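You operate a simulated robot arm through the tools that you are given. There is no shell and no other tool. Be economical: measure what you need, move in short steps, check, and stop when the job is done.

The job below is to be done with a simulated two-armed robot. You get a single attempt, and the scene is never put back.

Task
Wipe up the spill on the top of the potting stand with the striped scarf and put it back.

It is judged by the outcome, as a careful person would: the job done as asked, and still so three seconds after it is handed in. It fails if anything else is knocked over, pushed out of place, dropped, spilled or broken.

Robot
Two 7-joint arms with two-finger parallel grippers on one trunk, on a base that drives. Base frame: it is fixed to the floor where the robot stands at the start and does not move with it; the origin is under the middle of the robot, x ahead of it, y to its left, z up. Units: cm, rad, N and s.
The left shoulder is at the start at [7, 13.4, 112.6], the right one opposite. Payload 1.57 kg a hand.
Tool frame (each hand has its own): the origin (TCP) lies between the finger pads and is the grasp point; the fingertips stand 3 cm ahead of it; z points along the fingers, y is the line along which they close. The gripper opens to 8 cm. The fingers are 1.7 cm wide and 1.2 cm thick; the gripper's body (4 by 8.2 cm) begins 8 cm behind the TCP.
Orientation is told as [roll, pitch, yaw] about the base's x, y, z axes, in that order, counted from this pose: with the fingers straight down and closing along the base's y, the tool's x points along the base's -x, its y along +y and its z along -z.

Tools
- The arms move only by the tool jog_arm. It takes "left_steps", "right_steps" or both (then of equal length, played together; a hand with none holds still); each is a list of rows, each a list of 3 entries, a list of its own where there are three numbers: the closure, from 0 (fully open) to 1 (shut), then the shift along the base's x, y, z in cm, then the turn, a rotation vector about the base's x, y, z in rad. In form: [[claw, [dx, dy, dz], [ax, ay, az]], ...]. A call has 1 to 12 rows; each row shifts and turns the commanded pose from where the row before left it. Rows are played at 5 a second. More than 5 cm and 0.15 rad between two rows, or a gripper value outside its range, and nothing of the call is played. A pose out of reach is approached as far as the arm can. The call stops where the force on the tool passes 40 N (or 10 N more than at its start, if that is more) or the arm is blocked; 0.2 s more then pass. Each finger travels about 15.3 cm/s and halts on what it meets, pressing with about 21 N; the grip force reading is that of the motor and also rises with nothing between the fingers. The clock runs only during rows and for 0.2 s after the last one: add rows that do not move to give the fingers time. It gives the time, the measured TCP pose, the force on the tool (base axes), the opening and the grip force at its end, in the units of the frame above (readings bear some noise).
- Cameras (640 x 400 px; columns grow to the right, rows downward): "scene" is now at [12.3, 3.82, 134.34]; the picture's right is [0.48, -0.88, 0.00], its down [-0.58, -0.32, -0.75] and it looks along [0.66, 0.36, -0.66] (base axes); focal length 241 px, centre (320, 200). "left" rides on the left gripper at [7.2, 0.7, -12.2] in its tool frame; the picture's right is [-0.09, 1.00, 0.00], its down [-0.84, -0.08, -0.54] and it looks along [-0.54, -0.05, 0.84] (tool axes); focal length 238 px, centre (320, 200). "right" rides on the right gripper at [7.2, -0.7, -12.2] in its tool frame; the picture's right is [0.09, 1.00, 0.00], its down [-0.84, 0.08, -0.54] and it looks along [-0.54, 0.05, 0.84] (tool axes); focal length 238 px, centre (320, 200). There is no depth. A picture from a camera that has moved, and an enlarged one, comes with that camera's place and axes in the base frame and with its lens.
- camera(camera): a new picture of that camera. The clock stands still meanwhile.
- slide_trunk(by): slides the trunk up (or, below 0, down) by that many cm; the arms and the scene camera ride with it, the base frame stays. It gives what a move gives, with no picture.
- base_move(legs): drives the robot by 1 to 6 legs, each [ahead, left, turn to the left] in cm, cm and rad, along the robot's own axes; the way and the turn of a leg run together, so that a leg with both is an arc; at most 150 cm and 3.142 rad a leg. The arms and the cameras ride along, it lands a little off, and it stops where it bumps. It gives what a move gives.
- head_to(pan, tilt): turns the head with the scene camera to pan (to the left, within 1.501 rad either way) and tilt (down, from -0.506 to 1.204), counted from straight ahead of the robot. It gives what a move gives.
- enlarge(camera, box): a new picture of the part [left, top, right, bottom] of that camera's present view, enlarged. The clock stands still meanwhile.
- finish_job(): hands the job in; it is judged then, once.

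Go step by step. Nothing tells you exact positions but the pictures and the camera data: compare them with the known pose of the tool, close in by small moves and look again before you grip or let go. The budget is 120 turns and 100 pictures, counting those below and the enlarged ones. Unless the task says otherwise, let go and move clear before handing in, and close with one line.

The tools are called by a JSON object that holds its "api" and its "payload". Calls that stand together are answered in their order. jog_arm: Moves the arms, as the interface text tells. Its arguments: {"type":"object","properties":{"left_steps":{"type":"array"},"right_steps":{"type":"array"}},"required":[]} The other tools are called the same way: slide_trunk (by) slides the trunk up or down; base_move (legs) drives the base; head_to (pan, tilt) turns the head that bears the scene camera; camera (camera) takes a picture; enlarge (camera, box) takes an enlarged picture of a part of a camera's view; finish_job () hands the job in.

At the start:

```text
time_s: 0.0
left_tcp_pos: [36.31, 32.87, 116.92]
left_tcp_rot: [-0.002, -0.001, 0.001]
left_ft_force: [-0.1, 0.5, 0.6]
left_finger_gap: 7.99
left_grasp_force: 0.0
right_tcp_pos: [43.77, -7.32, 105.39]
right_tcp_rot: [0.0, 0.0, -0.002]
right_ft_force: [-0.6, 0.6, -0.5]
right_finger_gap: 7.99
right_grasp_force: 0.0
trunk travel left (down, up): [-70.0, 24.0]
robot x, y, heading: [-0.03, -0.15, -0.0]
head pan, tilt: [0.497, 0.719]
```

scene: 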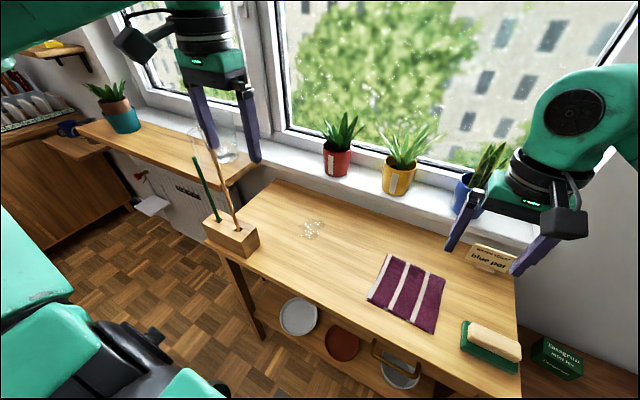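
right: 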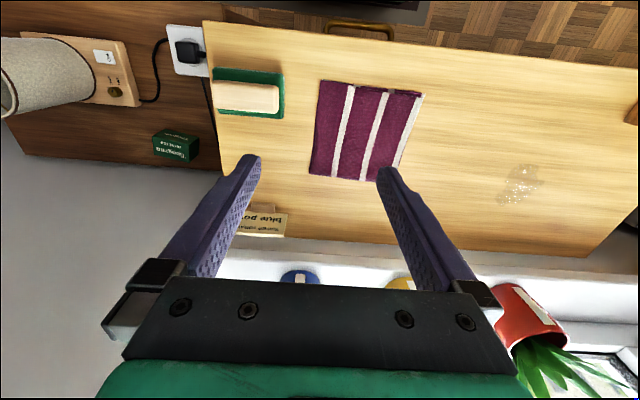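
left: 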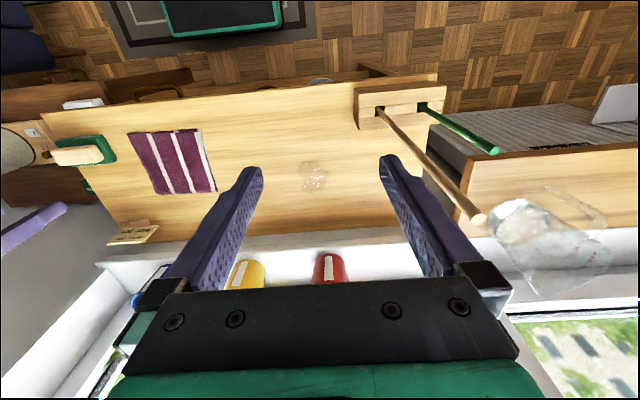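

I see a striped scarf on the potting stand at about (50, -1) and a spill at about (57, 32). I'll look closer at both, and at the card.

{"api": "enlarge", "payload": {"camera": "scene", "box": [340, 220, 540, 390]}}

{"api": "enlarge", "payload": {"camera": "scene", "box": [200, 130, 400, 290]}}

{"api": "enlarge", "payload": {"camera": "right", "box": [200, 50, 560, 270]}}

```text
2.35 times, centred on (440, 305) of scene
camera zoom: at [12.3, 3.82, 134.34], right [0.48, -0.88, 0.0], down [-0.58, -0.32, -0.75], along [0.66, 0.36, -0.66], focal length 566 px, centre (38, -47)
```

zoom: 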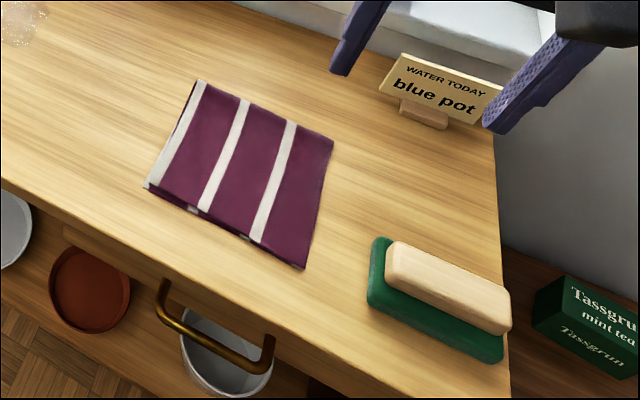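

```text
2.50 times, centred on (300, 210) of scene
camera zoom: at [12.3, 3.82, 134.34], right [0.48, -0.88, 0.0], down [-0.58, -0.32, -0.75], along [0.66, 0.36, -0.66], focal length 602 px, centre (370, 175)
```

zoom: 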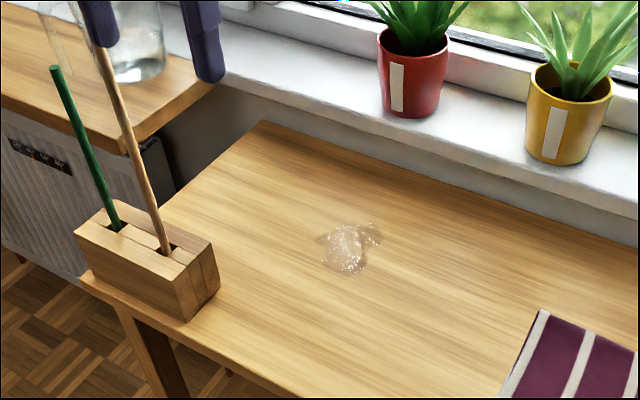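

```text
1.78 times, centred on (380, 160) of right
camera zoom: at [36.67, -7.93, 117.55], right [-0.09, 1.0, 0.0], down [0.84, 0.08, 0.54], along [0.54, 0.05, -0.84], focal length 424 px, centre (213, 271)
```

zoom: 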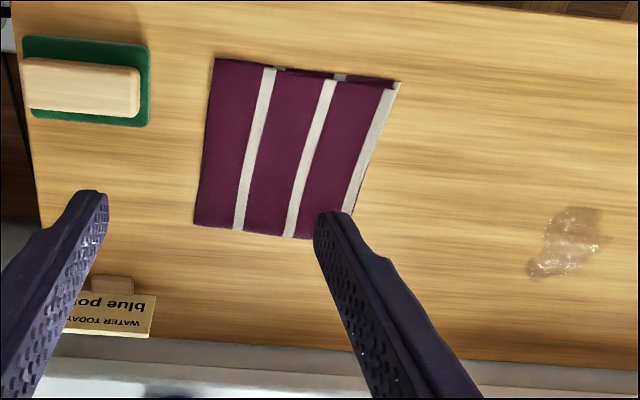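

The scarf is a flat folded square, about x 43–59 and y -9–7. I'll move the right arm out of the way, bring the left hand over the scarf and look closely.

{"api": "jog_arm", "payload": {"right_steps": [[0, [-2, -4, 0], [0, 0, 0]], [0, [-2, -4, 0], [0, 0, 0]], [0, [-2, -4, 0], [0, 0, 0]], [0, [-2, -4, 0], [0, 0, 0]], [0, [-2, -4, 0], [0, 0, 0]]]}}

{"api": "jog_arm", "payload": {"left_steps": [[0, [2, -4, -1], [0, 0, 0]], [0, [2, -4, -2], [0, 0, 0]], [0, [2, -4, -2], [0, 0, 0]], [0, [2, -4, -3], [0, 0, 0]], [0, [1, -4, -3], [0, 0, 0]], [0, [1, -4, -3], [0, 0, 0]], [0, [1, -4, -3], [0, 0, 0]], [0, [0, -4, -3], [0, 0, 0]]]}}

{"api": "camera", "payload": {"camera": "left"}}

{"api": "camera", "payload": {"camera": "scene"}}

```text
time_s: 1.2
left_tcp_pos: [36.06, 32.91, 117.22]
left_tcp_rot: [0.001, -0.002, 0.0]
left_ft_force: [0.3, 0.4, -0.2]
left_finger_gap: 8.0
left_grasp_force: 0.1
right_tcp_pos: [33.55, -27.84, 105.4]
right_tcp_rot: [0.002, -0.002, 0.003]
right_ft_force: [1.1, 0.4, -0.4]
right_finger_gap: 8.0
right_grasp_force: 0.0
trunk travel left (down, up): [-70.0, 24.0]
robot x, y, heading: [-0.42, 0.12, -0.002]
head pan, tilt: [0.497, 0.719]
```

```text
refused: row 4 steps farther than a row can; nothing moved
```

```text
93 pictures are left
camera left: at [28.94, 33.43, 129.23], right [0.09, 1.0, 0.0], down [0.84, -0.08, 0.54], along [0.54, -0.05, -0.84], focal length 238 px, centre (320, 200)
```

left: 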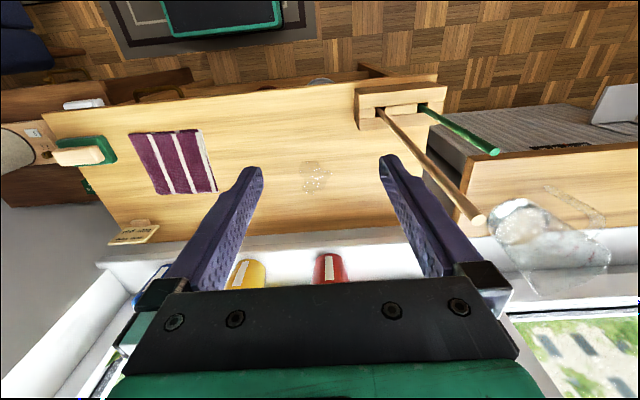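

```text
92 pictures are left
camera scene: at [12.09, 3.65, 134.37], right [0.48, -0.88, 0.0], down [-0.58, -0.31, -0.75], along [0.66, 0.36, -0.66], focal length 241 px, centre (320, 200)
```

scene: 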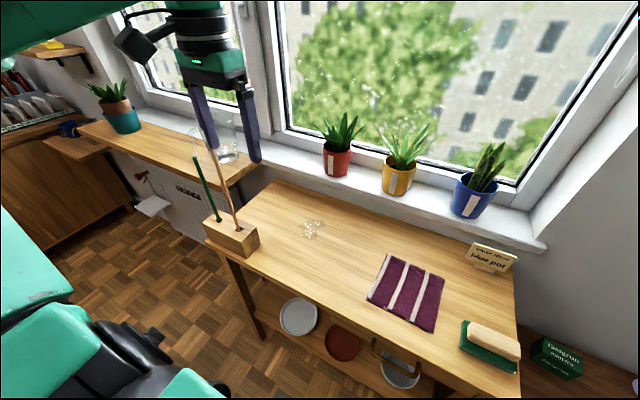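

The right arm is clear. I'll bring the left hand over the scarf in smaller rows.

{"api": "jog_arm", "payload": {"left_steps": [[0, [1.5, -4, -1], [0, 0, 0]], [0, [1.5, -4, -2], [0, 0, 0]], [0, [1.5, -4, -2], [0, 0, 0]], [0, [1.5, -4, -2], [0, 0, 0]], [0, [1, -4, -2.5], [0, 0, 0]], [0, [1, -4, -2.5], [0, 0, 0]], [0, [1, -4, -2.5], [0, 0, 0]], [0, [0, -4, -2.5], [0, 0, 0]], [0, [0, 0, -4], [0, 0, 0]]]}}

{"api": "camera", "payload": {"camera": "left"}}

{"api": "camera", "payload": {"camera": "scene"}}

```text
time_s: 3.2
left_tcp_pos: [42.6, 5.79, 95.73]
left_tcp_rot: [-0.002, -0.001, -0.001]
left_ft_force: [0.7, -0.3, 0.3]
left_finger_gap: 7.98
left_grasp_force: 0.0
left hand out of reach, approached as far as the arm can: row 7, 8
right_tcp_pos: [34.04, -27.62, 105.24]
right_tcp_rot: [0.001, 0.001, -0.001]
right_ft_force: [-0.8, -0.5, 0.4]
right_finger_gap: 7.99
right_grasp_force: 0.1
trunk travel left (down, up): [-70.0, 24.0]
robot x, y, heading: [-0.33, 0.5, -0.0]
head pan, tilt: [0.497, 0.719]
```

```text
91 pictures are left
camera left: at [35.49, 6.43, 107.84], right [0.09, 1.0, 0.0], down [0.84, -0.08, 0.54], along [0.54, -0.05, -0.84], focal length 238 px, centre (320, 200)
```

left: 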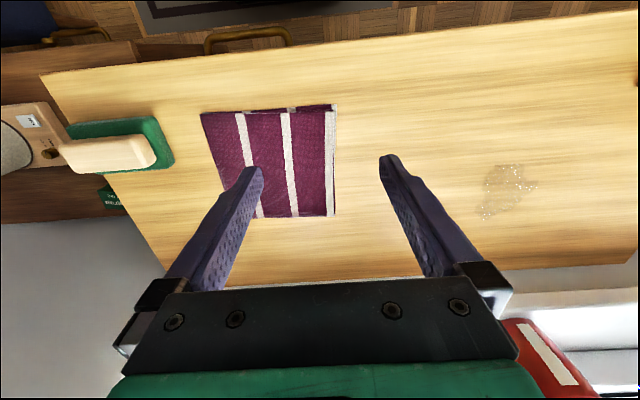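

```text
90 pictures are left
camera scene: at [12.45, 3.83, 134.32], right [0.48, -0.88, 0.0], down [-0.58, -0.32, -0.75], along [0.66, 0.36, -0.66], focal length 241 px, centre (320, 200)
```

scene: 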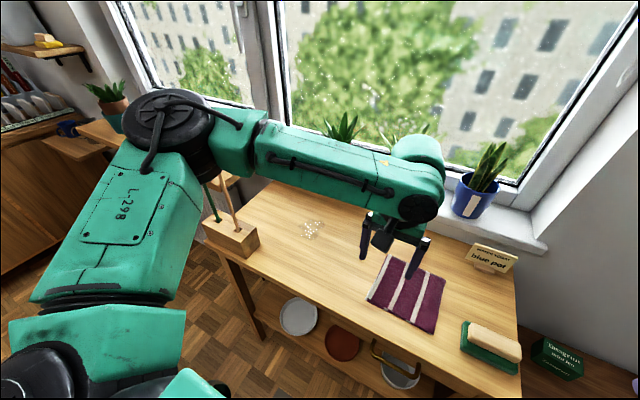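

The hand is at the edge of the scarf, but its cross-body reach seems limited. I'll look closely at the scarf and check how much room the base has ahead.

{"api": "enlarge", "payload": {"camera": "left", "box": [180, 80, 360, 240]}}

{"api": "head_to", "payload": {"pan": 0.0, "tilt": 1.15}}

{"api": "camera", "payload": {"camera": "scene"}}

```text
2.50 times, centred on (270, 160) of left
camera zoom: at [35.49, 6.43, 107.84], right [0.09, 1.0, 0.0], down [0.84, -0.08, 0.54], along [0.54, -0.05, -0.84], focal length 596 px, centre (445, 300)
```

zoom: 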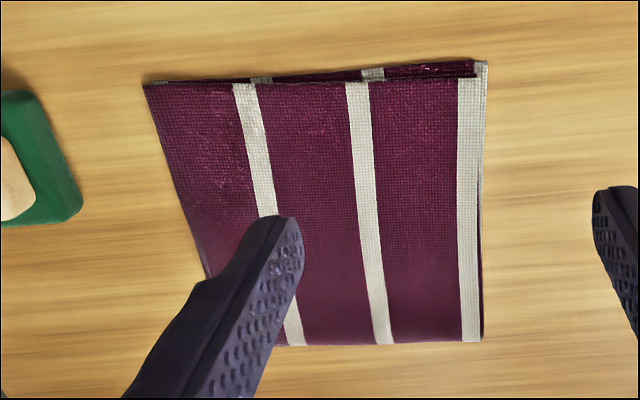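

```text
time_s: 4.1
left_tcp_pos: [42.48, 5.7, 95.74]
left_tcp_rot: [-0.002, -0.002, 0.0]
left_ft_force: [0.6, 0.4, 0.1]
left_finger_gap: 8.0
left_grasp_force: 0.0
right_tcp_pos: [33.82, -27.65, 105.3]
right_tcp_rot: [0.001, -0.001, -0.002]
right_ft_force: [0.1, -0.3, 0.8]
right_finger_gap: 8.02
right_grasp_force: 0.1
trunk travel left (down, up): [-70.0, 24.0]
robot x, y, heading: [-0.13, 0.12, -0.002]
head pan, tilt: [0.0, 1.15]
```

```text
88 pictures are left
camera scene: at [10.86, -0.21, 131.2], right [0.0, -1.0, 0.0], down [-0.91, 0.0, -0.41], along [0.41, 0.0, -0.91], focal length 241 px, centre (320, 200)
```

scene: 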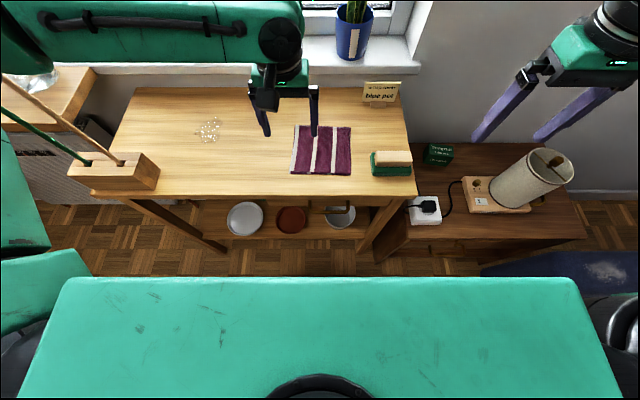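

The scarf is a folded, soft-looking cloth, and there is floor room ahead. I'll drive forward about 8 cm and right about 7 cm for better left-arm reach.

{"api": "base_move", "payload": {"legs": [[8, -7, 0]]}}

{"api": "camera", "payload": {"camera": "scene"}}

{"api": "camera", "payload": {"camera": "left"}}

```text
time_s: 5.3
left_tcp_pos: [50.48, -0.92, 95.75]
left_tcp_rot: [-0.001, -0.002, -0.001]
left_ft_force: [-0.5, 0.1, -0.6]
left_finger_gap: 8.02
left_grasp_force: 0.1
right_tcp_pos: [41.67, -34.44, 105.35]
right_tcp_rot: [-0.001, 0.0, -0.001]
right_ft_force: [0.0, 0.2, 0.1]
right_finger_gap: 8.0
right_grasp_force: 0.1
trunk travel left (down, up): [-70.0, 24.0]
robot x, y, heading: [7.78, -6.9, 0.002]
head pan, tilt: [0.0, 1.15]
```

```text
87 pictures are left
camera scene: at [18.75, -6.97, 131.21], right [0.0, -1.0, 0.0], down [-0.91, 0.0, -0.41], along [0.41, 0.0, -0.91], focal length 241 px, centre (320, 200)
```

scene: 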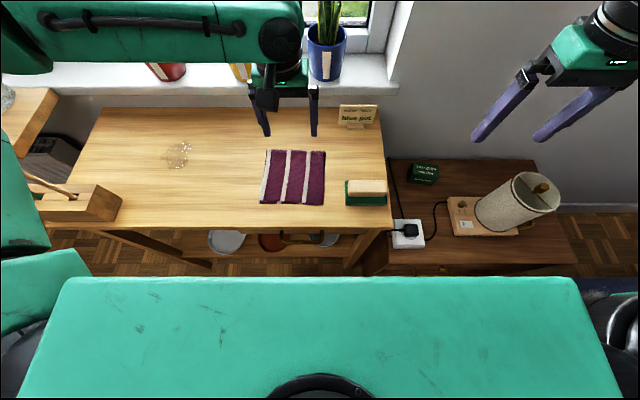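

```text
86 pictures are left
camera left: at [43.27, -0.34, 107.94], right [0.09, 1.0, 0.0], down [0.84, -0.08, 0.54], along [0.54, -0.05, -0.84], focal length 238 px, centre (320, 200)
```

left: 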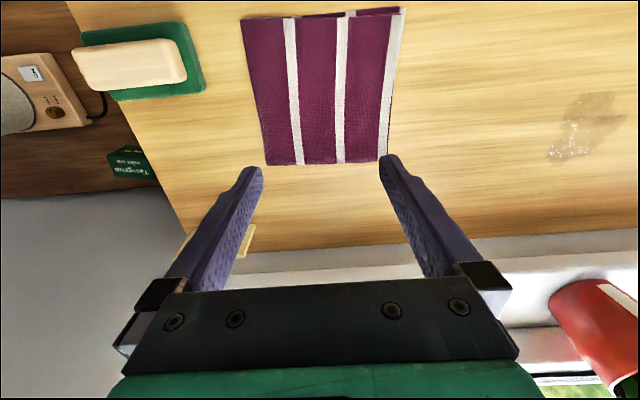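

The hand is now over the scarf's centre and the reach looks good. I'll half-close the fingers, come down to just above the cloth and check.

{"api": "jog_arm", "payload": {"left_steps": [[0.5, [0.3, 0, -4], [0, 0, 0]], [0.5, [0, 0, -4], [0, 0, 0]], [0.5, [0, 0, -3], [0, 0, 0]], [0.5, [0, 0, -2.5], [0, 0, 0]], [0.5, [0, 0, 0], [0, 0, 0]]]}}

{"api": "camera", "payload": {"camera": "left"}}

{"api": "camera", "payload": {"camera": "scene"}}

```text
time_s: 6.5
left_tcp_pos: [48.92, 2.54, 84.24]
left_tcp_rot: [-0.002, -0.003, 0.0]
left_ft_force: [1.0, -0.2, 0.3]
left_finger_gap: 3.98
left_grasp_force: 0.1
left hand out of reach, approached as far as the arm can: row 1, 2, 3, 4
right_tcp_pos: [41.78, -34.56, 105.4]
right_tcp_rot: [-0.001, -0.002, 0.0]
right_ft_force: [0.1, -0.5, -0.4]
right_finger_gap: 7.98
right_grasp_force: 0.1
trunk travel left (down, up): [-70.0, 24.0]
robot x, y, heading: [7.84, -6.97, -0.004]
head pan, tilt: [0.0, 1.15]
```

```text
85 pictures are left
camera left: at [41.67, 3.09, 96.29], right [0.09, 1.0, 0.0], down [0.84, -0.08, 0.54], along [0.54, -0.05, -0.84], focal length 238 px, centre (320, 200)
```

left: 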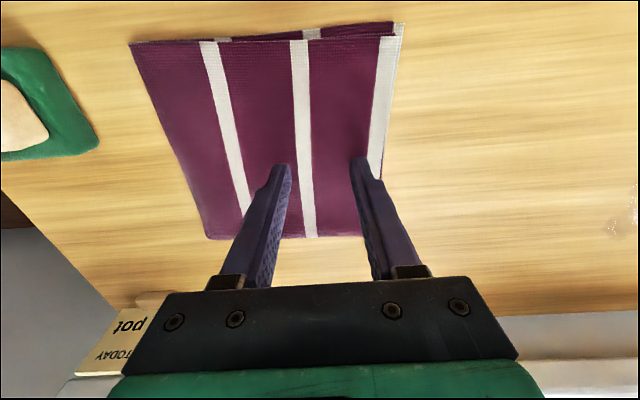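

```text
84 pictures are left
camera scene: at [18.84, -7.07, 131.2], right [0.0, -1.0, 0.0], down [-0.91, 0.0, -0.41], along [0.41, 0.0, -0.91], focal length 241 px, centre (320, 200)
```

scene: 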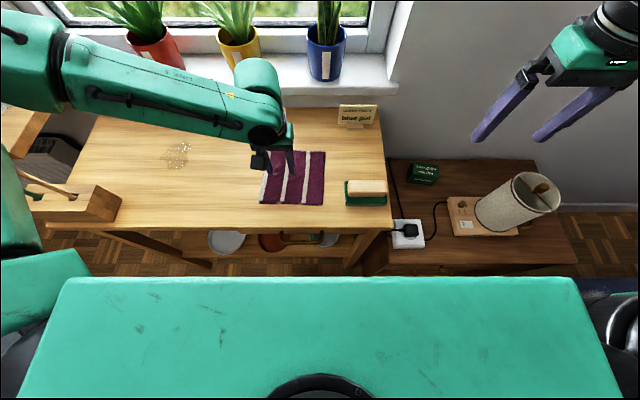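

The left hand is at its cross-body limit here, so I'll drive another 7 cm right and re-centre.

{"api": "base_move", "payload": {"legs": [[0, -7, 0]]}}

{"api": "jog_arm", "payload": {"left_steps": [[0.5, [1, 3, 0], [0, 0, 0]], [0.5, [0, 0, 0], [0, 0, 0]]]}}

{"api": "camera", "payload": {"camera": "left"}}

```text
time_s: 7.5
left_tcp_pos: [48.76, -4.3, 84.19]
left_tcp_rot: [-0.003, -0.001, 0.002]
left_ft_force: [-0.1, 0.0, -0.4]
left_finger_gap: 3.98
left_grasp_force: 0.1
right_tcp_pos: [41.88, -41.28, 105.31]
right_tcp_rot: [-0.002, 0.0, 0.001]
right_ft_force: [0.1, -0.6, -0.1]
right_finger_gap: 8.02
right_grasp_force: 0.0
trunk travel left (down, up): [-70.0, 24.0]
robot x, y, heading: [7.93, -14.22, 0.002]
head pan, tilt: [0.0, 1.15]
```

```text
time_s: 8.1
left_tcp_pos: [49.79, -1.25, 84.15]
left_tcp_rot: [-0.001, -0.002, 0.001]
left_ft_force: [0.8, 1.2, -0.2]
left_finger_gap: 4.01
left_grasp_force: 0.0
right_tcp_pos: [41.83, -41.44, 105.29]
right_tcp_rot: [0.0, -0.001, 0.003]
right_ft_force: [-1.0, -0.7, -1.1]
right_finger_gap: 8.01
right_grasp_force: 0.0
trunk travel left (down, up): [-70.0, 24.0]
robot x, y, heading: [8.58, -13.58, 0.002]
head pan, tilt: [0.0, 1.15]
```

```text
83 pictures are left
camera left: at [42.59, -0.65, 96.4], right [0.09, 1.0, 0.0], down [0.84, -0.07, 0.54], along [0.54, -0.05, -0.84], focal length 238 px, centre (320, 200)
```

left: 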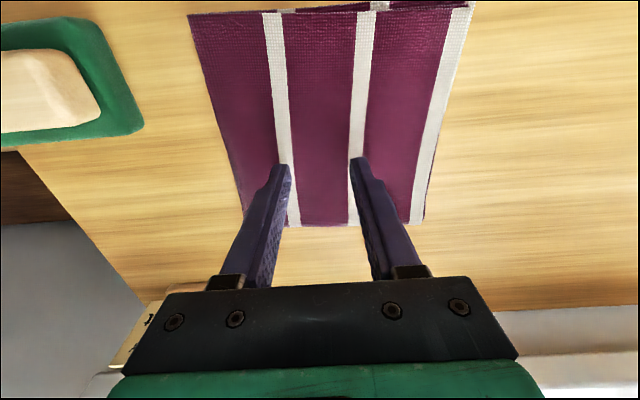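

The fingers are over the middle of the scarf. I'll come down gently to touch it.

{"api": "jog_arm", "payload": {"left_steps": [[0.5, [0, 0, -2], [0, 0, 0]], [0.5, [0, 0, -1.5], [0, 0, 0]], [0.5, [0, 0, -1], [0, 0, 0]], [0.5, [0, 0, 0], [0, 0, 0]]]}}

{"api": "jog_arm", "payload": {"left_steps": [[0.5, [0, 0, -0.4], [0, 0, 0]], [0.5, [0, 0, 0], [0, 0, 0]]]}}

{"api": "camera", "payload": {"camera": "left"}}

```text
time_s: 8.5
left_tcp_pos: [50.14, -1.53, 83.31]
left_tcp_rot: [-0.005, -0.017, 0.0]
left_ft_force: [-4.2, 0.1, 18.0]
left_finger_gap: 3.99
left_grasp_force: 0.0
right_tcp_pos: [41.57, -41.38, 105.46]
right_tcp_rot: [0.0, -0.003, 0.003]
right_ft_force: [0.1, 0.2, 0.7]
right_finger_gap: 8.01
right_grasp_force: 0.0
trunk travel left (down, up): [-70.0, 24.0]
robot x, y, heading: [7.75, -13.85, -0.001]
head pan, tilt: [0.0, 1.15]
stopped in row 2 (left hand): the force on the tool passed its limit (the readings are from after the stop); the commanded pose is now the measured one
```

```text
time_s: 9.1
left_tcp_pos: [50.25, -1.73, 83.16]
left_tcp_rot: [-0.004, -0.031, -0.001]
left_ft_force: [-5.4, 0.5, 26.4]
left_finger_gap: 4.04
left_grasp_force: 0.0
right_tcp_pos: [41.48, -41.5, 105.44]
right_tcp_rot: [0.001, -0.001, 0.004]
right_ft_force: [-0.5, -0.4, 1.2]
right_finger_gap: 8.0
right_grasp_force: 0.1
trunk travel left (down, up): [-70.0, 24.0]
robot x, y, heading: [8.0, -13.49, 0.001]
head pan, tilt: [0.0, 1.15]
stopped in row 2 (left hand): the force on the tool passed its limit (the readings are from after the stop); the commanded pose is now the measured one
```

```text
82 pictures are left
camera left: at [42.85, -0.96, 95.14], right [0.09, 1.0, 0.0], down [0.82, -0.07, 0.57], along [0.56, -0.05, -0.82], focal length 238 px, centre (320, 200)
```

left: 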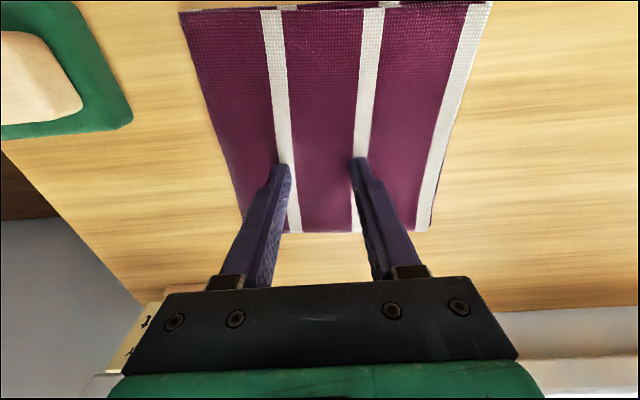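

The fingertips touch at z≈80.2, so the stand's top is really at about z≈80 and not 75. That puts the scarf centre near (48, -0.7) and the spill near (53.7, 29.5). I'll ease off, re-centre, touch down lightly and close.

{"api": "jog_arm", "payload": {"left_steps": [[0.5, [0, 0, 1], [0, 0.03, 0]], [0.5, [-2, 1, 0], [0, 0, 0]], [0.5, [0, 0, -0.4], [0, 0, 0]], [0.5, [0, 0, -0.3], [0, 0, 0]], [0.5, [0, 0, 0], [0, 0, 0]]]}}

{"api": "camera", "payload": {"camera": "left"}}

```text
time_s: 10.3
left_tcp_pos: [48.39, -0.64, 83.26]
left_tcp_rot: [-0.004, 0.006, -0.001]
left_ft_force: [-0.2, 0.0, 6.5]
left_finger_gap: 4.0
left_grasp_force: 0.1
right_tcp_pos: [41.82, -41.31, 105.31]
right_tcp_rot: [-0.001, -0.001, 0.003]
right_ft_force: [-0.2, -0.1, -0.2]
right_finger_gap: 7.99
right_grasp_force: 0.2
trunk travel left (down, up): [-70.0, 24.0]
robot x, y, heading: [7.68, -13.96, 0.003]
head pan, tilt: [0.0, 1.15]
```

```text
81 pictures are left
camera left: at [41.29, 0.07, 95.43], right [0.09, 1.0, -0.01], down [0.84, -0.07, 0.54], along [0.54, -0.05, -0.84], focal length 238 px, centre (320, 200)
```

left: 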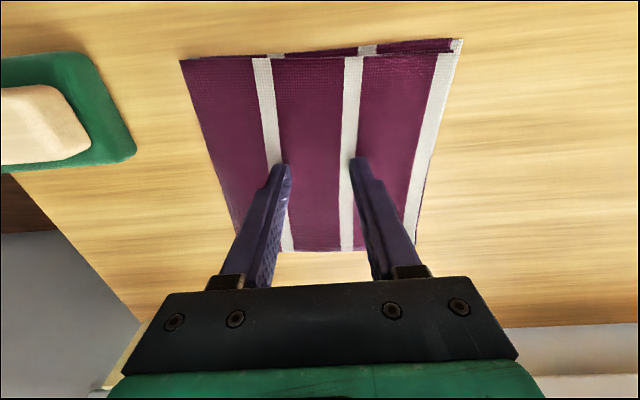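

The fingers rest lightly on the cloth at about 6.5 N. Closing now to see if it bunches.

{"api": "jog_arm", "payload": {"left_steps": [[0.65, [0, 0, 0], [0, 0, 0]], [0.8, [0, 0, 0], [0, 0, 0]], [1, [0, 0, 0], [0, 0, 0]], [1, [0, 0, 0], [0, 0, 0]]]}}

{"api": "camera", "payload": {"camera": "left"}}

```text
time_s: 11.3
left_tcp_pos: [48.25, -0.66, 83.16]
left_tcp_rot: [-0.005, 0.005, 0.0]
left_ft_force: [0.1, -0.2, 4.2]
left_finger_gap: 0.74
left_grasp_force: 20.4
right_tcp_pos: [41.83, -41.29, 105.34]
right_tcp_rot: [-0.001, 0.0, 0.003]
right_ft_force: [0.6, -0.7, -0.3]
right_finger_gap: 7.99
right_grasp_force: 0.0
trunk travel left (down, up): [-70.0, 24.0]
robot x, y, heading: [8.39, -13.67, -0.002]
head pan, tilt: [0.0, 1.15]
```

```text
80 pictures are left
camera left: at [41.26, 0.06, 95.43], right [0.09, 1.0, -0.01], down [0.84, -0.07, 0.54], along [0.53, -0.05, -0.84], focal length 238 px, centre (320, 200)
```

left: 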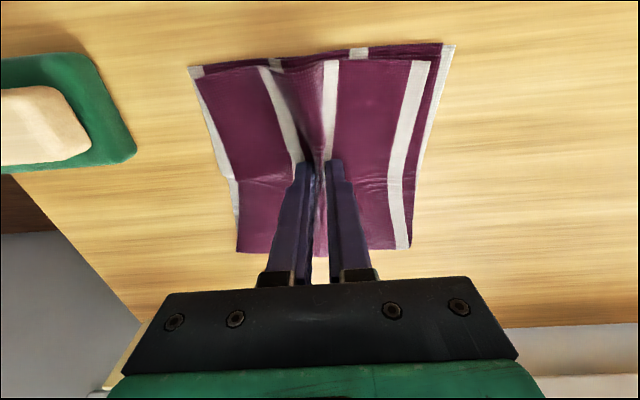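

The cloth bunched and is gripped (gap 0.74). I'll lift slightly, drag it part of the way towards the spill and check elbow clearance to the sticks.

{"api": "jog_arm", "payload": {"left_steps": [[1, [0, 0, 0.6], [0, 0, 0]], [1, [0.5, 3, 0.4], [0, 0, 0]], [1, [0.5, 3, 0], [0, 0, 0]], [1, [0.5, 3, 0], [0, 0, 0]], [1, [0.5, 3, 0], [0, 0, 0]]]}}

{"api": "head_to", "payload": {"pan": 0.6, "tilt": 0.8}}

{"api": "camera", "payload": {"camera": "scene"}}

{"api": "camera", "payload": {"camera": "left"}}

{"api": "camera", "payload": {"camera": "right"}}

```text
time_s: 12.5
left_tcp_pos: [50.48, 11.36, 84.35]
left_tcp_rot: [-0.008, 0.006, -0.002]
left_ft_force: [0.1, 0.6, -0.7]
left_finger_gap: 0.66
left_grasp_force: 20.8
right_tcp_pos: [41.9, -41.29, 105.39]
right_tcp_rot: [0.001, 0.001, 0.003]
right_ft_force: [-0.1, -1.0, 0.0]
right_finger_gap: 8.0
right_grasp_force: 0.0
trunk travel left (down, up): [-70.0, 24.0]
robot x, y, heading: [8.0, -13.86, -0.0]
head pan, tilt: [0.0, 1.15]
```

```text
time_s: 13.5
left_tcp_pos: [50.48, 11.25, 84.28]
left_tcp_rot: [-0.005, 0.008, 0.0]
left_ft_force: [-0.4, 0.4, 0.1]
left_finger_gap: 0.7
left_grasp_force: 20.3
right_tcp_pos: [41.88, -41.31, 105.24]
right_tcp_rot: [0.001, -0.001, 0.004]
right_ft_force: [-0.1, -0.2, -0.2]
right_finger_gap: 8.02
right_grasp_force: 0.1
trunk travel left (down, up): [-70.0, 24.0]
robot x, y, heading: [8.14, -13.55, 0.004]
head pan, tilt: [0.6, 0.799]
```

```text
79 pictures are left
camera scene: at [19.53, -9.43, 133.68], right [0.57, -0.82, 0.0], down [-0.59, -0.41, -0.7], along [0.57, 0.39, -0.72], focal length 241 px, centre (320, 200)
```

scene: 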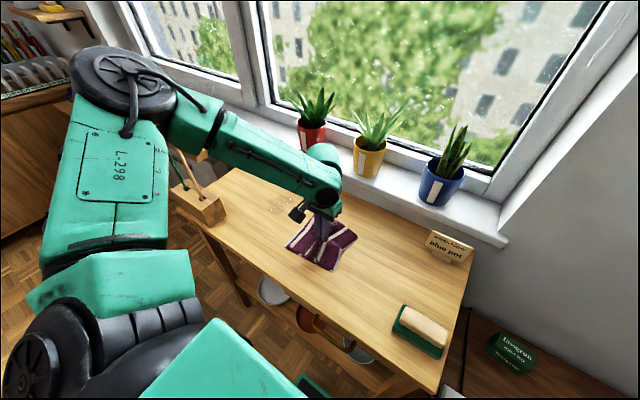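

```text
78 pictures are left
camera left: at [43.41, 11.93, 96.47], right [0.09, 1.0, -0.01], down [0.84, -0.07, 0.54], along [0.53, -0.05, -0.84], focal length 238 px, centre (320, 200)
```

left: 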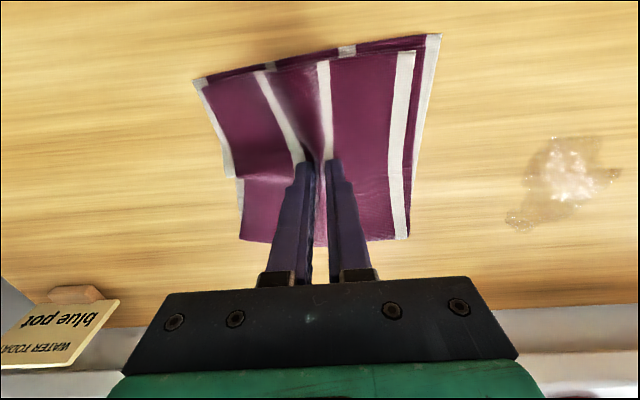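

```text
77 pictures are left
camera right: at [34.66, -41.96, 117.54], right [-0.1, 1.0, 0.0], down [0.84, 0.08, 0.54], along [0.54, 0.05, -0.84], focal length 238 px, centre (320, 200)
```

right: 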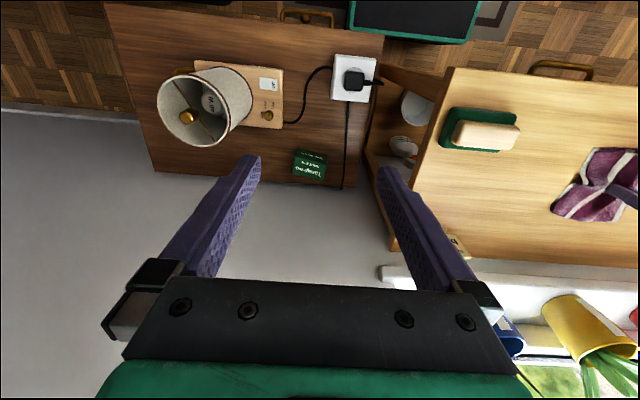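

Dragging works and the elbow is well clear of the sticks. The spill spans about x 50–58 and y 27–34.5. I'll move to its near side, then press lightly.

{"api": "jog_arm", "payload": {"left_steps": [[1, [0.6, 3, 0], [0, 0, 0]], [1, [0.6, 3, 0], [0, 0, 0]], [1, [0.6, 3, 0], [0, 0, 0]], [1, [0.6, 3, -0.4], [0, 0, 0]], [1, [0.5, 2, -0.4], [0, 0, 0]], [1, [0, 0, 0], [0, 0, 0]]]}}

{"api": "camera", "payload": {"camera": "scene"}}

{"api": "camera", "payload": {"camera": "left"}}

```text
time_s: 14.9
left_tcp_pos: [53.48, 25.46, 83.6]
left_tcp_rot: [-0.005, 0.008, -0.001]
left_ft_force: [0.1, -0.1, -0.3]
left_finger_gap: 0.71
left_grasp_force: 21.0
right_tcp_pos: [41.66, -41.44, 105.3]
right_tcp_rot: [-0.001, 0.001, 0.004]
right_ft_force: [0.6, 0.5, -0.6]
right_finger_gap: 7.99
right_grasp_force: 0.0
trunk travel left (down, up): [-70.0, 24.0]
robot x, y, heading: [8.28, -13.74, 0.004]
head pan, tilt: [0.6, 0.799]
```

```text
76 pictures are left
camera scene: at [19.5, -9.46, 133.69], right [0.57, -0.82, 0.0], down [-0.59, -0.41, -0.7], along [0.57, 0.4, -0.72], focal length 241 px, centre (320, 200)
```

scene: 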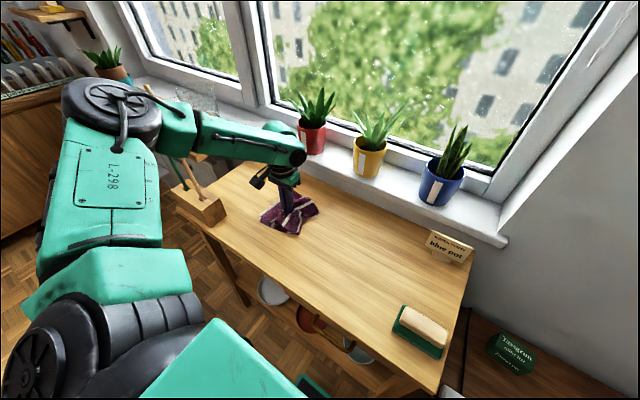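

```text
75 pictures are left
camera left: at [46.41, 26.15, 95.77], right [0.09, 1.0, -0.01], down [0.84, -0.07, 0.54], along [0.53, -0.05, -0.84], focal length 238 px, centre (320, 200)
```

left: 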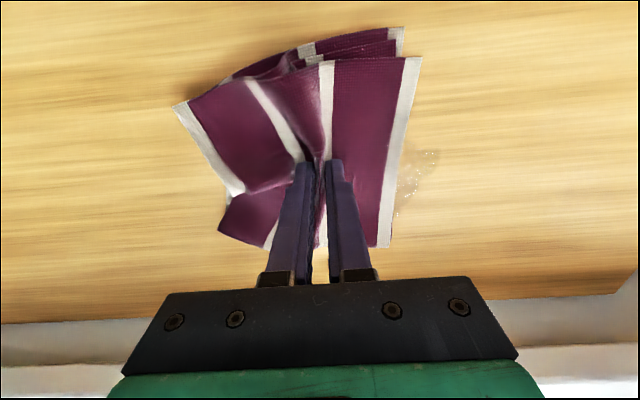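

The cloth is at the spill, and the forearm clears both the sticks and the red pot. I'll press lightly and stroke back and forth across it.

{"api": "jog_arm", "payload": {"left_steps": [[1, [0, 0, -0.4], [0, 0, 0]], [1, [0, 2.5, 0], [0, 0, 0]], [1, [0, 2.5, 0], [0, 0, 0]], [1, [0, 2.5, 0], [0, 0, 0]], [1, [0, -2.5, 0], [0, 0, 0]], [1, [0, -2.5, 0], [0, 0, 0]], [1, [0, -2.5, 0], [0, 0, 0]], [1, [1.5, 2.5, 0], [0, 0, 0]], [1, [0, 2.5, 0], [0, 0, 0]], [1, [0, 2.5, 0], [0, 0, 0]], [1, [0, 0, 0], [0, 0, 0]]]}}

{"api": "camera", "payload": {"camera": "left"}}

{"api": "camera", "payload": {"camera": "scene"}}

```text
time_s: 17.3
left_tcp_pos: [55.03, 32.81, 83.26]
left_tcp_rot: [-0.001, 0.004, 0.0]
left_ft_force: [0.1, -5.1, 20.0]
left_finger_gap: 0.72
left_grasp_force: 20.8
right_tcp_pos: [41.67, -41.69, 105.28]
right_tcp_rot: [0.002, -0.005, 0.004]
right_ft_force: [-0.5, -0.6, -1.1]
right_finger_gap: 7.98
right_grasp_force: 0.1
trunk travel left (down, up): [-70.0, 24.0]
robot x, y, heading: [8.07, -13.83, 0.001]
head pan, tilt: [0.6, 0.799]
```

```text
74 pictures are left
camera left: at [47.88, 33.51, 95.42], right [0.09, 1.0, 0.0], down [0.84, -0.08, 0.54], along [0.54, -0.05, -0.84], focal length 238 px, centre (320, 200)
```

left: 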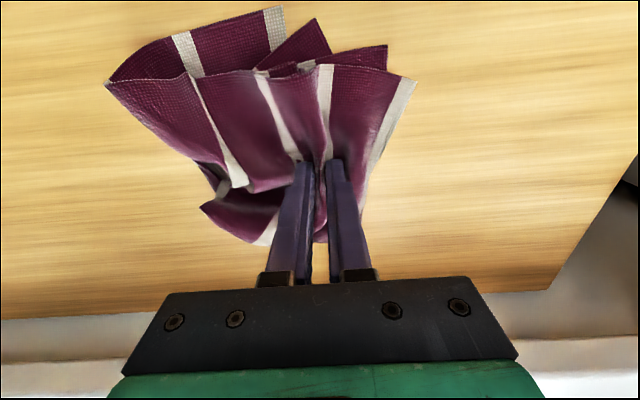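

```text
73 pictures are left
camera scene: at [19.23, -9.91, 133.73], right [0.57, -0.82, 0.0], down [-0.59, -0.4, -0.7], along [0.58, 0.4, -0.71], focal length 241 px, centre (320, 200)
```

scene: 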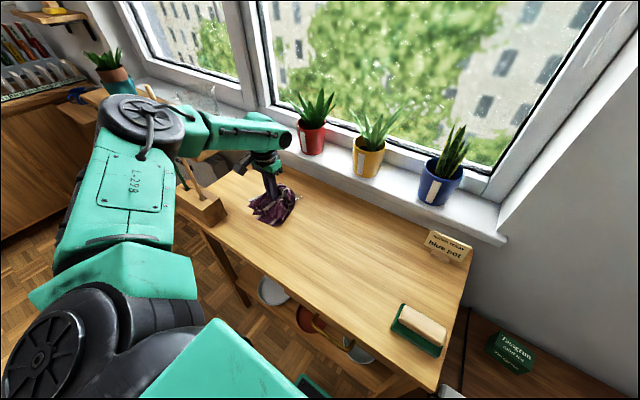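

The visible part of the spill is wiped. A few more strokes over the front part, then I'll pull away and look.

{"api": "jog_arm", "payload": {"left_steps": [[1, [-1.5, -2.5, 0.1], [0, 0, 0]], [1, [-2, -2.5, 0], [0, 0, 0]], [1, [0, 2.5, 0], [0, 0, 0]], [1, [0, 2.5, 0], [0, 0, 0]], [1, [0, -2.5, 0], [0, 0, 0]], [1, [0, -2.5, 0], [0, 0, 0]], [1, [0, -3, 0], [0, 0, 0]], [1, [0, -3, 0.6], [0, 0, 0]], [1, [0, -3.5, 0], [0, 0, 0]], [1, [0, -3.5, 0], [0, 0, 0]]]}}

{"api": "camera", "payload": {"camera": "left"}}

{"api": "enlarge", "payload": {"camera": "scene", "box": [160, 120, 400, 270]}}

```text
time_s: 19.5
left_tcp_pos: [51.49, 14.64, 83.74]
left_tcp_rot: [-0.005, 0.007, 0.0]
left_ft_force: [-0.1, -0.3, 0.0]
left_finger_gap: 0.71
left_grasp_force: 21.0
right_tcp_pos: [41.86, -41.48, 105.18]
right_tcp_rot: [0.002, 0.0, 0.003]
right_ft_force: [0.1, 0.1, -0.1]
right_finger_gap: 8.0
right_grasp_force: 0.2
trunk travel left (down, up): [-70.0, 24.0]
robot x, y, heading: [8.04, -13.47, 0.004]
head pan, tilt: [0.6, 0.799]
```

```text
72 pictures are left
camera left: at [44.4, 15.38, 95.87], right [0.09, 1.0, -0.01], down [0.84, -0.07, 0.54], along [0.53, -0.05, -0.84], focal length 238 px, centre (320, 200)
```

left: 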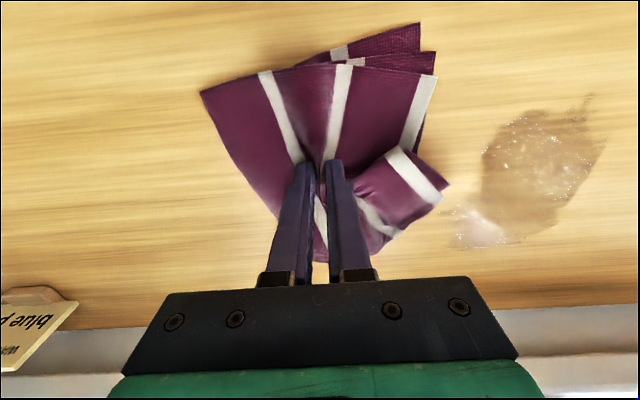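

```text
2.67 times, centred on (280, 195) of scene
camera zoom: at [19.58, -9.54, 133.68], right [0.57, -0.82, 0.0], down [-0.59, -0.41, -0.7], along [0.57, 0.4, -0.72], focal length 642 px, centre (427, 213)
```

zoom: 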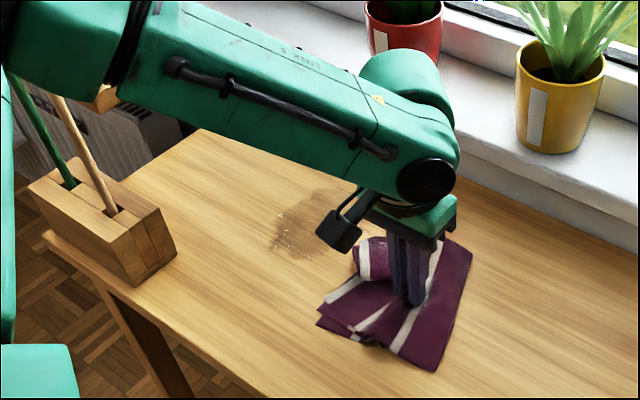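

The spill has been partly smeared into a wet film, about x 48–60 and y 25–34.5. I'll wipe systematically over that whole area.

{"api": "jog_arm", "payload": {"left_steps": [[1, [1, 4, 0], [0, 0, 0]], [1, [1, 4, -0.3], [0, 0, 0]], [1, [1, 3, -0.3], [0, 0, 0]], [1, [1, 3, 0], [0, 0, 0]], [1, [0, 3, 0], [0, 0, 0]], [1, [0, 3, 0], [0, 0, 0]], [1, [0, -3, 0], [0, 0, 0]], [1, [0, -3, 0], [0, 0, 0]], [1, [0, -3, 0], [0, 0, 0]], [1, [0, -2, 0], [0, 0, 0]]]}}

{"api": "jog_arm", "payload": {"left_steps": [[1, [-1.5, 3, 0], [0, 0, 0]], [1, [-1, 3, 0], [0, 0, 0]], [1, [0, 3, 0], [0, 0, 0]], [1, [0, 2, 0], [0, 0, 0]], [1, [0, -3, 0], [0, 0, 0]], [1, [0, -3, 0], [0, 0, 0]], [1, [0, -3, 0], [0, 0, 0]], [1, [0, -3, 0], [0, 0, 0]]]}}

{"api": "jog_arm", "payload": {"left_steps": [[1, [-1.5, 3, 0], [0, 0, 0]], [1, [-1, 3, 0], [0, 0, 0]], [1, [0, 3, 0], [0, 0, 0]], [1, [0, 3, 0], [0, 0, 0]], [1, [0, -3, 0], [0, 0, 0]], [1, [0, -3, 0], [0, 0, 0]], [1, [0, -3, 0], [0, 0, 0]], [1, [0, -3, 0.3], [0, 0, 0]], [1, [0, -4, 0], [0, 0, 0]], [1, [0, -4, 0], [0, 0, 0]]]}}

{"api": "camera", "payload": {"camera": "left"}}

{"api": "enlarge", "payload": {"camera": "scene", "box": [160, 120, 400, 270]}}

```text
time_s: 21.7
left_tcp_pos: [55.3, 24.01, 83.24]
left_tcp_rot: [-0.003, 0.003, 0.001]
left_ft_force: [-1.8, 8.3, 22.4]
left_finger_gap: 0.7
left_grasp_force: 20.8
right_tcp_pos: [41.51, -41.56, 105.45]
right_tcp_rot: [0.002, -0.003, 0.003]
right_ft_force: [0.4, 0.2, -0.3]
right_finger_gap: 8.0
right_grasp_force: 0.1
trunk travel left (down, up): [-70.0, 24.0]
robot x, y, heading: [7.88, -13.85, 0.001]
head pan, tilt: [0.6, 0.799]
```

```text
time_s: 23.5
left_tcp_pos: [52.69, 22.69, 83.36]
left_tcp_rot: [-0.006, 0.009, 0.002]
left_ft_force: [-0.1, 1.1, 0.1]
left_finger_gap: 0.69
left_grasp_force: 21.0
right_tcp_pos: [41.81, -41.38, 105.24]
right_tcp_rot: [0.0, 0.0, 0.005]
right_ft_force: [-0.4, 0.1, -0.7]
right_finger_gap: 7.98
right_grasp_force: 0.1
trunk travel left (down, up): [-70.0, 24.0]
robot x, y, heading: [7.88, -13.63, 0.002]
head pan, tilt: [0.6, 0.799]
```

```text
time_s: 25.7
left_tcp_pos: [50.45, 14.65, 83.43]
left_tcp_rot: [-0.006, 0.007, 0.001]
left_ft_force: [0.0, 0.5, 1.1]
left_finger_gap: 0.69
left_grasp_force: 21.3
right_tcp_pos: [41.8, -41.47, 105.36]
right_tcp_rot: [0.002, -0.001, 0.002]
right_ft_force: [-1.0, 0.3, 0.5]
right_finger_gap: 8.01
right_grasp_force: 0.1
trunk travel left (down, up): [-70.0, 24.0]
robot x, y, heading: [7.67, -13.68, 0.004]
head pan, tilt: [0.6, 0.799]
```

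```text
70 pictures are left
camera left: at [43.36, 15.33, 95.67], right [0.09, 1.0, -0.01], down [0.84, -0.07, 0.54], along [0.53, -0.05, -0.84], focal length 238 px, centre (320, 200)
```

left: 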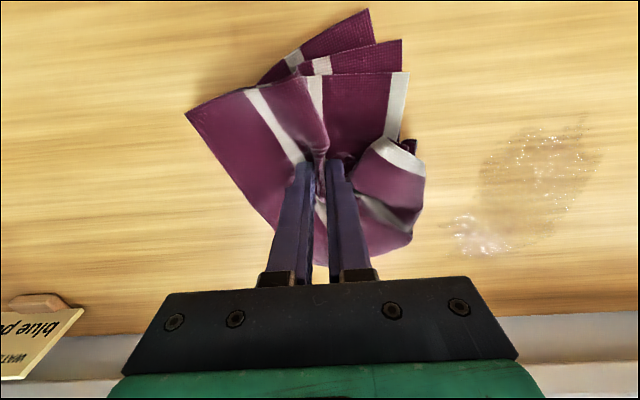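

```text
2.67 times, centred on (280, 195) of scene
camera zoom: at [19.57, -9.55, 133.68], right [0.57, -0.82, 0.0], down [-0.59, -0.41, -0.7], along [0.57, 0.4, -0.72], focal length 642 px, centre (427, 213)
```

zoom: 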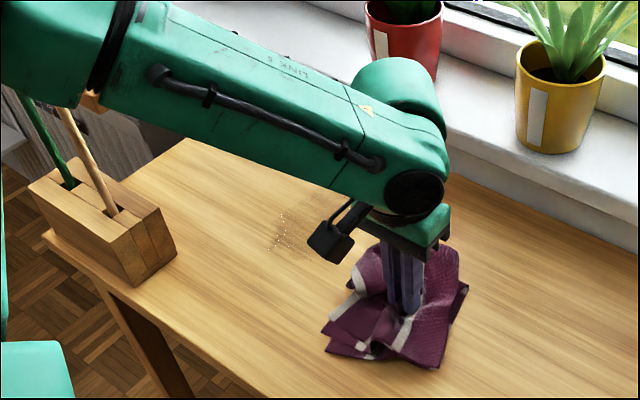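

The film is fading; a bright residue remains near (58, 28.5) and some at the front near (49, 32). More strokes, extending further back and front.

{"api": "jog_arm", "payload": {"left_steps": [[1, [2, 4, 0], [0, 0, 0]], [1, [2.5, 4, 0], [0, 0, 0]], [1, [2, 2, -0.3], [0, 0, 0]], [1, [1, 3, 0], [0, 0, 0]], [1, [0, 3, 0], [0, 0, 0]], [1, [0, 3, 0], [0, 0, 0]], [1, [0, -3, 0], [0, 0, 0]], [1, [0, -3, 0], [0, 0, 0]], [1, [0, -3, 0], [0, 0, 0]], [1, [0, -2, 0], [0, 0, 0]]]}}

{"api": "jog_arm", "payload": {"left_steps": [[1, [-0.5, 3, 0], [0, 0, 0]], [1, [-1, 3, 0], [0, 0, 0]], [1, [-1, 3, 0], [0, 0, 0]], [1, [-1, 2, 0], [0, 0, 0]], [1, [-1.5, 0, 0], [0, 0, 0]], [1, [-1.5, 0, 0], [0, 0, 0]], [1, [-1.5, 0, 0], [0, 0, 0]], [1, [0, -3, 0], [0, 0, 0]], [1, [0, -3, 0], [0, 0, 0]], [1, [0, -3, 0], [0, 0, 0]], [1, [0, -3, 0], [0, 0, 0]]]}}

{"api": "jog_arm", "payload": {"left_steps": [[1, [1, 3, 0], [0, 0, 0]], [1, [1, 3, 0], [0, 0, 0]], [1, [1, 3, 0], [0, 0, 0]], [1, [1, 2, 0], [0, 0, 0]], [1, [0, -3, 0], [0, 0, 0]], [1, [0, -3, 0], [0, 0, 0]], [1, [-1, -3, 0], [0, 0, 0]], [1, [-1, -3, 0.3], [0, 0, 0]], [1, [0, -4, 0], [0, 0, 0]], [1, [0, -4, 0], [0, 0, 0]]]}}

{"api": "camera", "payload": {"camera": "left"}}

{"api": "camera", "payload": {"camera": "scene"}}

```text
time_s: 27.9
left_tcp_pos: [57.2, 23.59, 85.6]
left_tcp_rot: [-0.004, 0.007, 0.001]
left_ft_force: [0.4, 0.5, -0.6]
left_finger_gap: 0.7
left_grasp_force: 21.0
left hand out of reach, approached as far as the arm can: row 6
right_tcp_pos: [41.86, -41.39, 105.31]
right_tcp_rot: [0.001, 0.0, 0.003]
right_ft_force: [0.0, -0.3, 0.1]
right_finger_gap: 8.03
right_grasp_force: 0.2
trunk travel left (down, up): [-70.0, 24.0]
robot x, y, heading: [8.28, -13.55, 0.003]
head pan, tilt: [0.6, 0.799]
```

```text
time_s: 30.3
left_tcp_pos: [49.33, 22.57, 85.23]
left_tcp_rot: [-0.005, 0.005, 0.003]
left_ft_force: [0.7, -0.2, 0.1]
left_finger_gap: 0.7
left_grasp_force: 20.9
right_tcp_pos: [41.82, -41.36, 105.28]
right_tcp_rot: [0.0, -0.001, 0.004]
right_ft_force: [0.4, -0.3, -0.2]
right_finger_gap: 8.02
right_grasp_force: 0.2
trunk travel left (down, up): [-70.0, 24.0]
robot x, y, heading: [7.92, -13.61, 0.002]
head pan, tilt: [0.6, 0.799]
```

```text
time_s: 32.5
left_tcp_pos: [51.27, 13.59, 85.86]
left_tcp_rot: [-0.003, 0.008, 0.002]
left_ft_force: [-0.1, -0.6, -0.4]
left_finger_gap: 0.7
left_grasp_force: 20.5
right_tcp_pos: [41.74, -41.52, 105.35]
right_tcp_rot: [0.003, -0.001, 0.003]
right_ft_force: [-0.7, 0.2, 0.1]
right_finger_gap: 7.98
right_grasp_force: 0.1
trunk travel left (down, up): [-70.0, 24.0]
robot x, y, heading: [7.84, -14.03, 0.001]
head pan, tilt: [0.6, 0.799]
```

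```text
68 pictures are left
camera left: at [44.14, 14.27, 98.04], right [0.09, 1.0, 0.0], down [0.84, -0.07, 0.54], along [0.53, -0.05, -0.84], focal length 238 px, centre (320, 200)
```

left: 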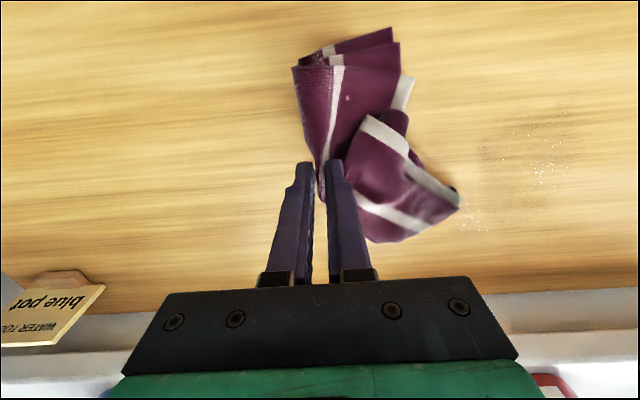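

```text
67 pictures are left
camera scene: at [19.58, -9.57, 133.68], right [0.57, -0.82, 0.0], down [-0.59, -0.41, -0.7], along [0.57, 0.4, -0.72], focal length 241 px, centre (320, 200)
```

scene: 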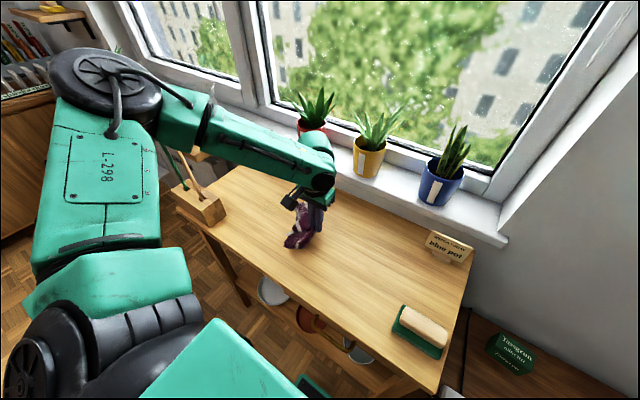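

Only speckles remain; the last passes were too high after the out-of-reach row lifted the hand. I'll press down again and go over the region, staying in reach.

{"api": "jog_arm", "payload": {"left_steps": [[1, [0.5, 4, -0.5], [0, 0, 0]], [1, [0.5, 4, -1], [0, 0, 0]], [1, [1, 2, -1.1], [0, 0, 0]], [1, [1, 3, 0], [0, 0, 0]], [1, [0, 3, 0], [0, 0, 0]], [1, [0, 3, 0], [0, 0, 0]], [1, [0, -3, 0], [0, 0, 0]], [1, [0, -3, 0], [0, 0, 0]], [1, [0, -3, 0], [0, 0, 0]], [1, [2, 0, 0], [0, 0, 0]], [1, [0, 3, 0], [0, 0, 0]], [1, [0, 3, 0], [0, 0, 0]]]}}

{"api": "jog_arm", "payload": {"left_steps": [[1, [0, -3, 0], [0, 0, 0]], [1, [0, -3, 0], [0, 0, 0]], [1, [-2, 3, 0], [0, 0, 0]], [1, [-2, 3, 0], [0, 0, 0]], [1, [-1, 3, 0], [0, 0, 0]], [1, [0, -3, 0], [0, 0, 0]], [1, [0, -3, 0], [0, 0, 0]], [1, [0, -3, 0], [0, 0, 0]], [1, [-2, 3, 0], [0, 0, 0]], [1, [0, 3, 0], [0, 0, 0]], [1, [0, 3, 0], [0, 0, 0]]]}}

{"api": "jog_arm", "payload": {"left_steps": [[1, [0, -3, 0], [0, 0, 0]], [1, [0, -3, 0], [0, 0, 0]], [1, [0, -3, 0], [0, 0, 0]], [1, [2, -3, 0.3], [0, 0, 0]], [1, [0, -4, 0], [0, 0, 0]], [1, [0, -4, 0], [0, 0, 0]]]}}

{"api": "camera", "payload": {"camera": "left"}}

```text
time_s: 35.1
left_tcp_pos: [56.11, 29.37, 83.44]
left_tcp_rot: [-0.005, 0.002, 0.0]
left_ft_force: [-0.2, -5.3, 19.3]
left_finger_gap: 0.72
left_grasp_force: 21.0
right_tcp_pos: [41.48, -41.73, 105.23]
right_tcp_rot: [0.004, -0.004, 0.003]
right_ft_force: [0.2, 0.6, 0.0]
right_finger_gap: 7.98
right_grasp_force: 0.0
trunk travel left (down, up): [-70.0, 24.0]
robot x, y, heading: [7.91, -13.83, -0.0]
head pan, tilt: [0.6, 0.799]
```

```text
time_s: 37.5
left_tcp_pos: [48.84, 32.59, 83.27]
left_tcp_rot: [-0.003, 0.0, -0.002]
left_ft_force: [1.9, -5.4, 24.1]
left_finger_gap: 0.71
left_grasp_force: 21.0
right_tcp_pos: [41.55, -41.78, 105.28]
right_tcp_rot: [0.004, -0.004, 0.004]
right_ft_force: [0.0, 0.2, -0.2]
right_finger_gap: 8.02
right_grasp_force: 0.1
trunk travel left (down, up): [-70.0, 24.0]
robot x, y, heading: [8.4, -13.61, -0.001]
head pan, tilt: [0.6, 0.799]
```

```text
time_s: 38.9
left_tcp_pos: [50.88, 12.59, 83.42]
left_tcp_rot: [-0.002, 0.0, 0.002]
left_ft_force: [-1.4, 8.8, 36.8]
left_finger_gap: 0.7
left_grasp_force: 21.0
right_tcp_pos: [41.44, -41.52, 105.5]
right_tcp_rot: [0.002, -0.007, 0.006]
right_ft_force: [-0.1, 0.3, -0.4]
right_finger_gap: 8.01
right_grasp_force: 0.0
trunk travel left (down, up): [-70.0, 24.0]
robot x, y, heading: [7.98, -13.61, 0.001]
head pan, tilt: [0.6, 0.799]
```

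```text
66 pictures are left
camera left: at [43.76, 13.32, 95.54], right [0.09, 1.0, 0.0], down [0.84, -0.07, 0.54], along [0.54, -0.05, -0.84], focal length 238 px, centre (320, 200)
```

left: 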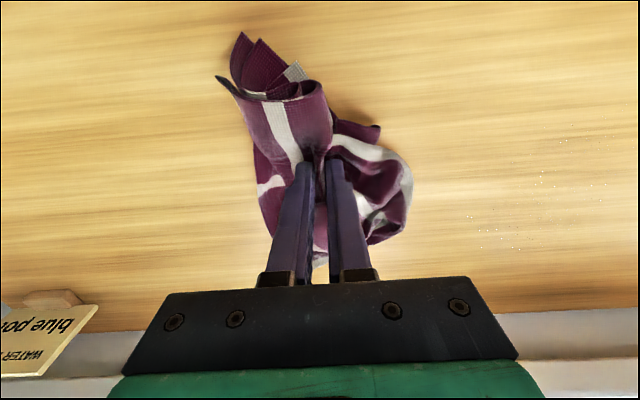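

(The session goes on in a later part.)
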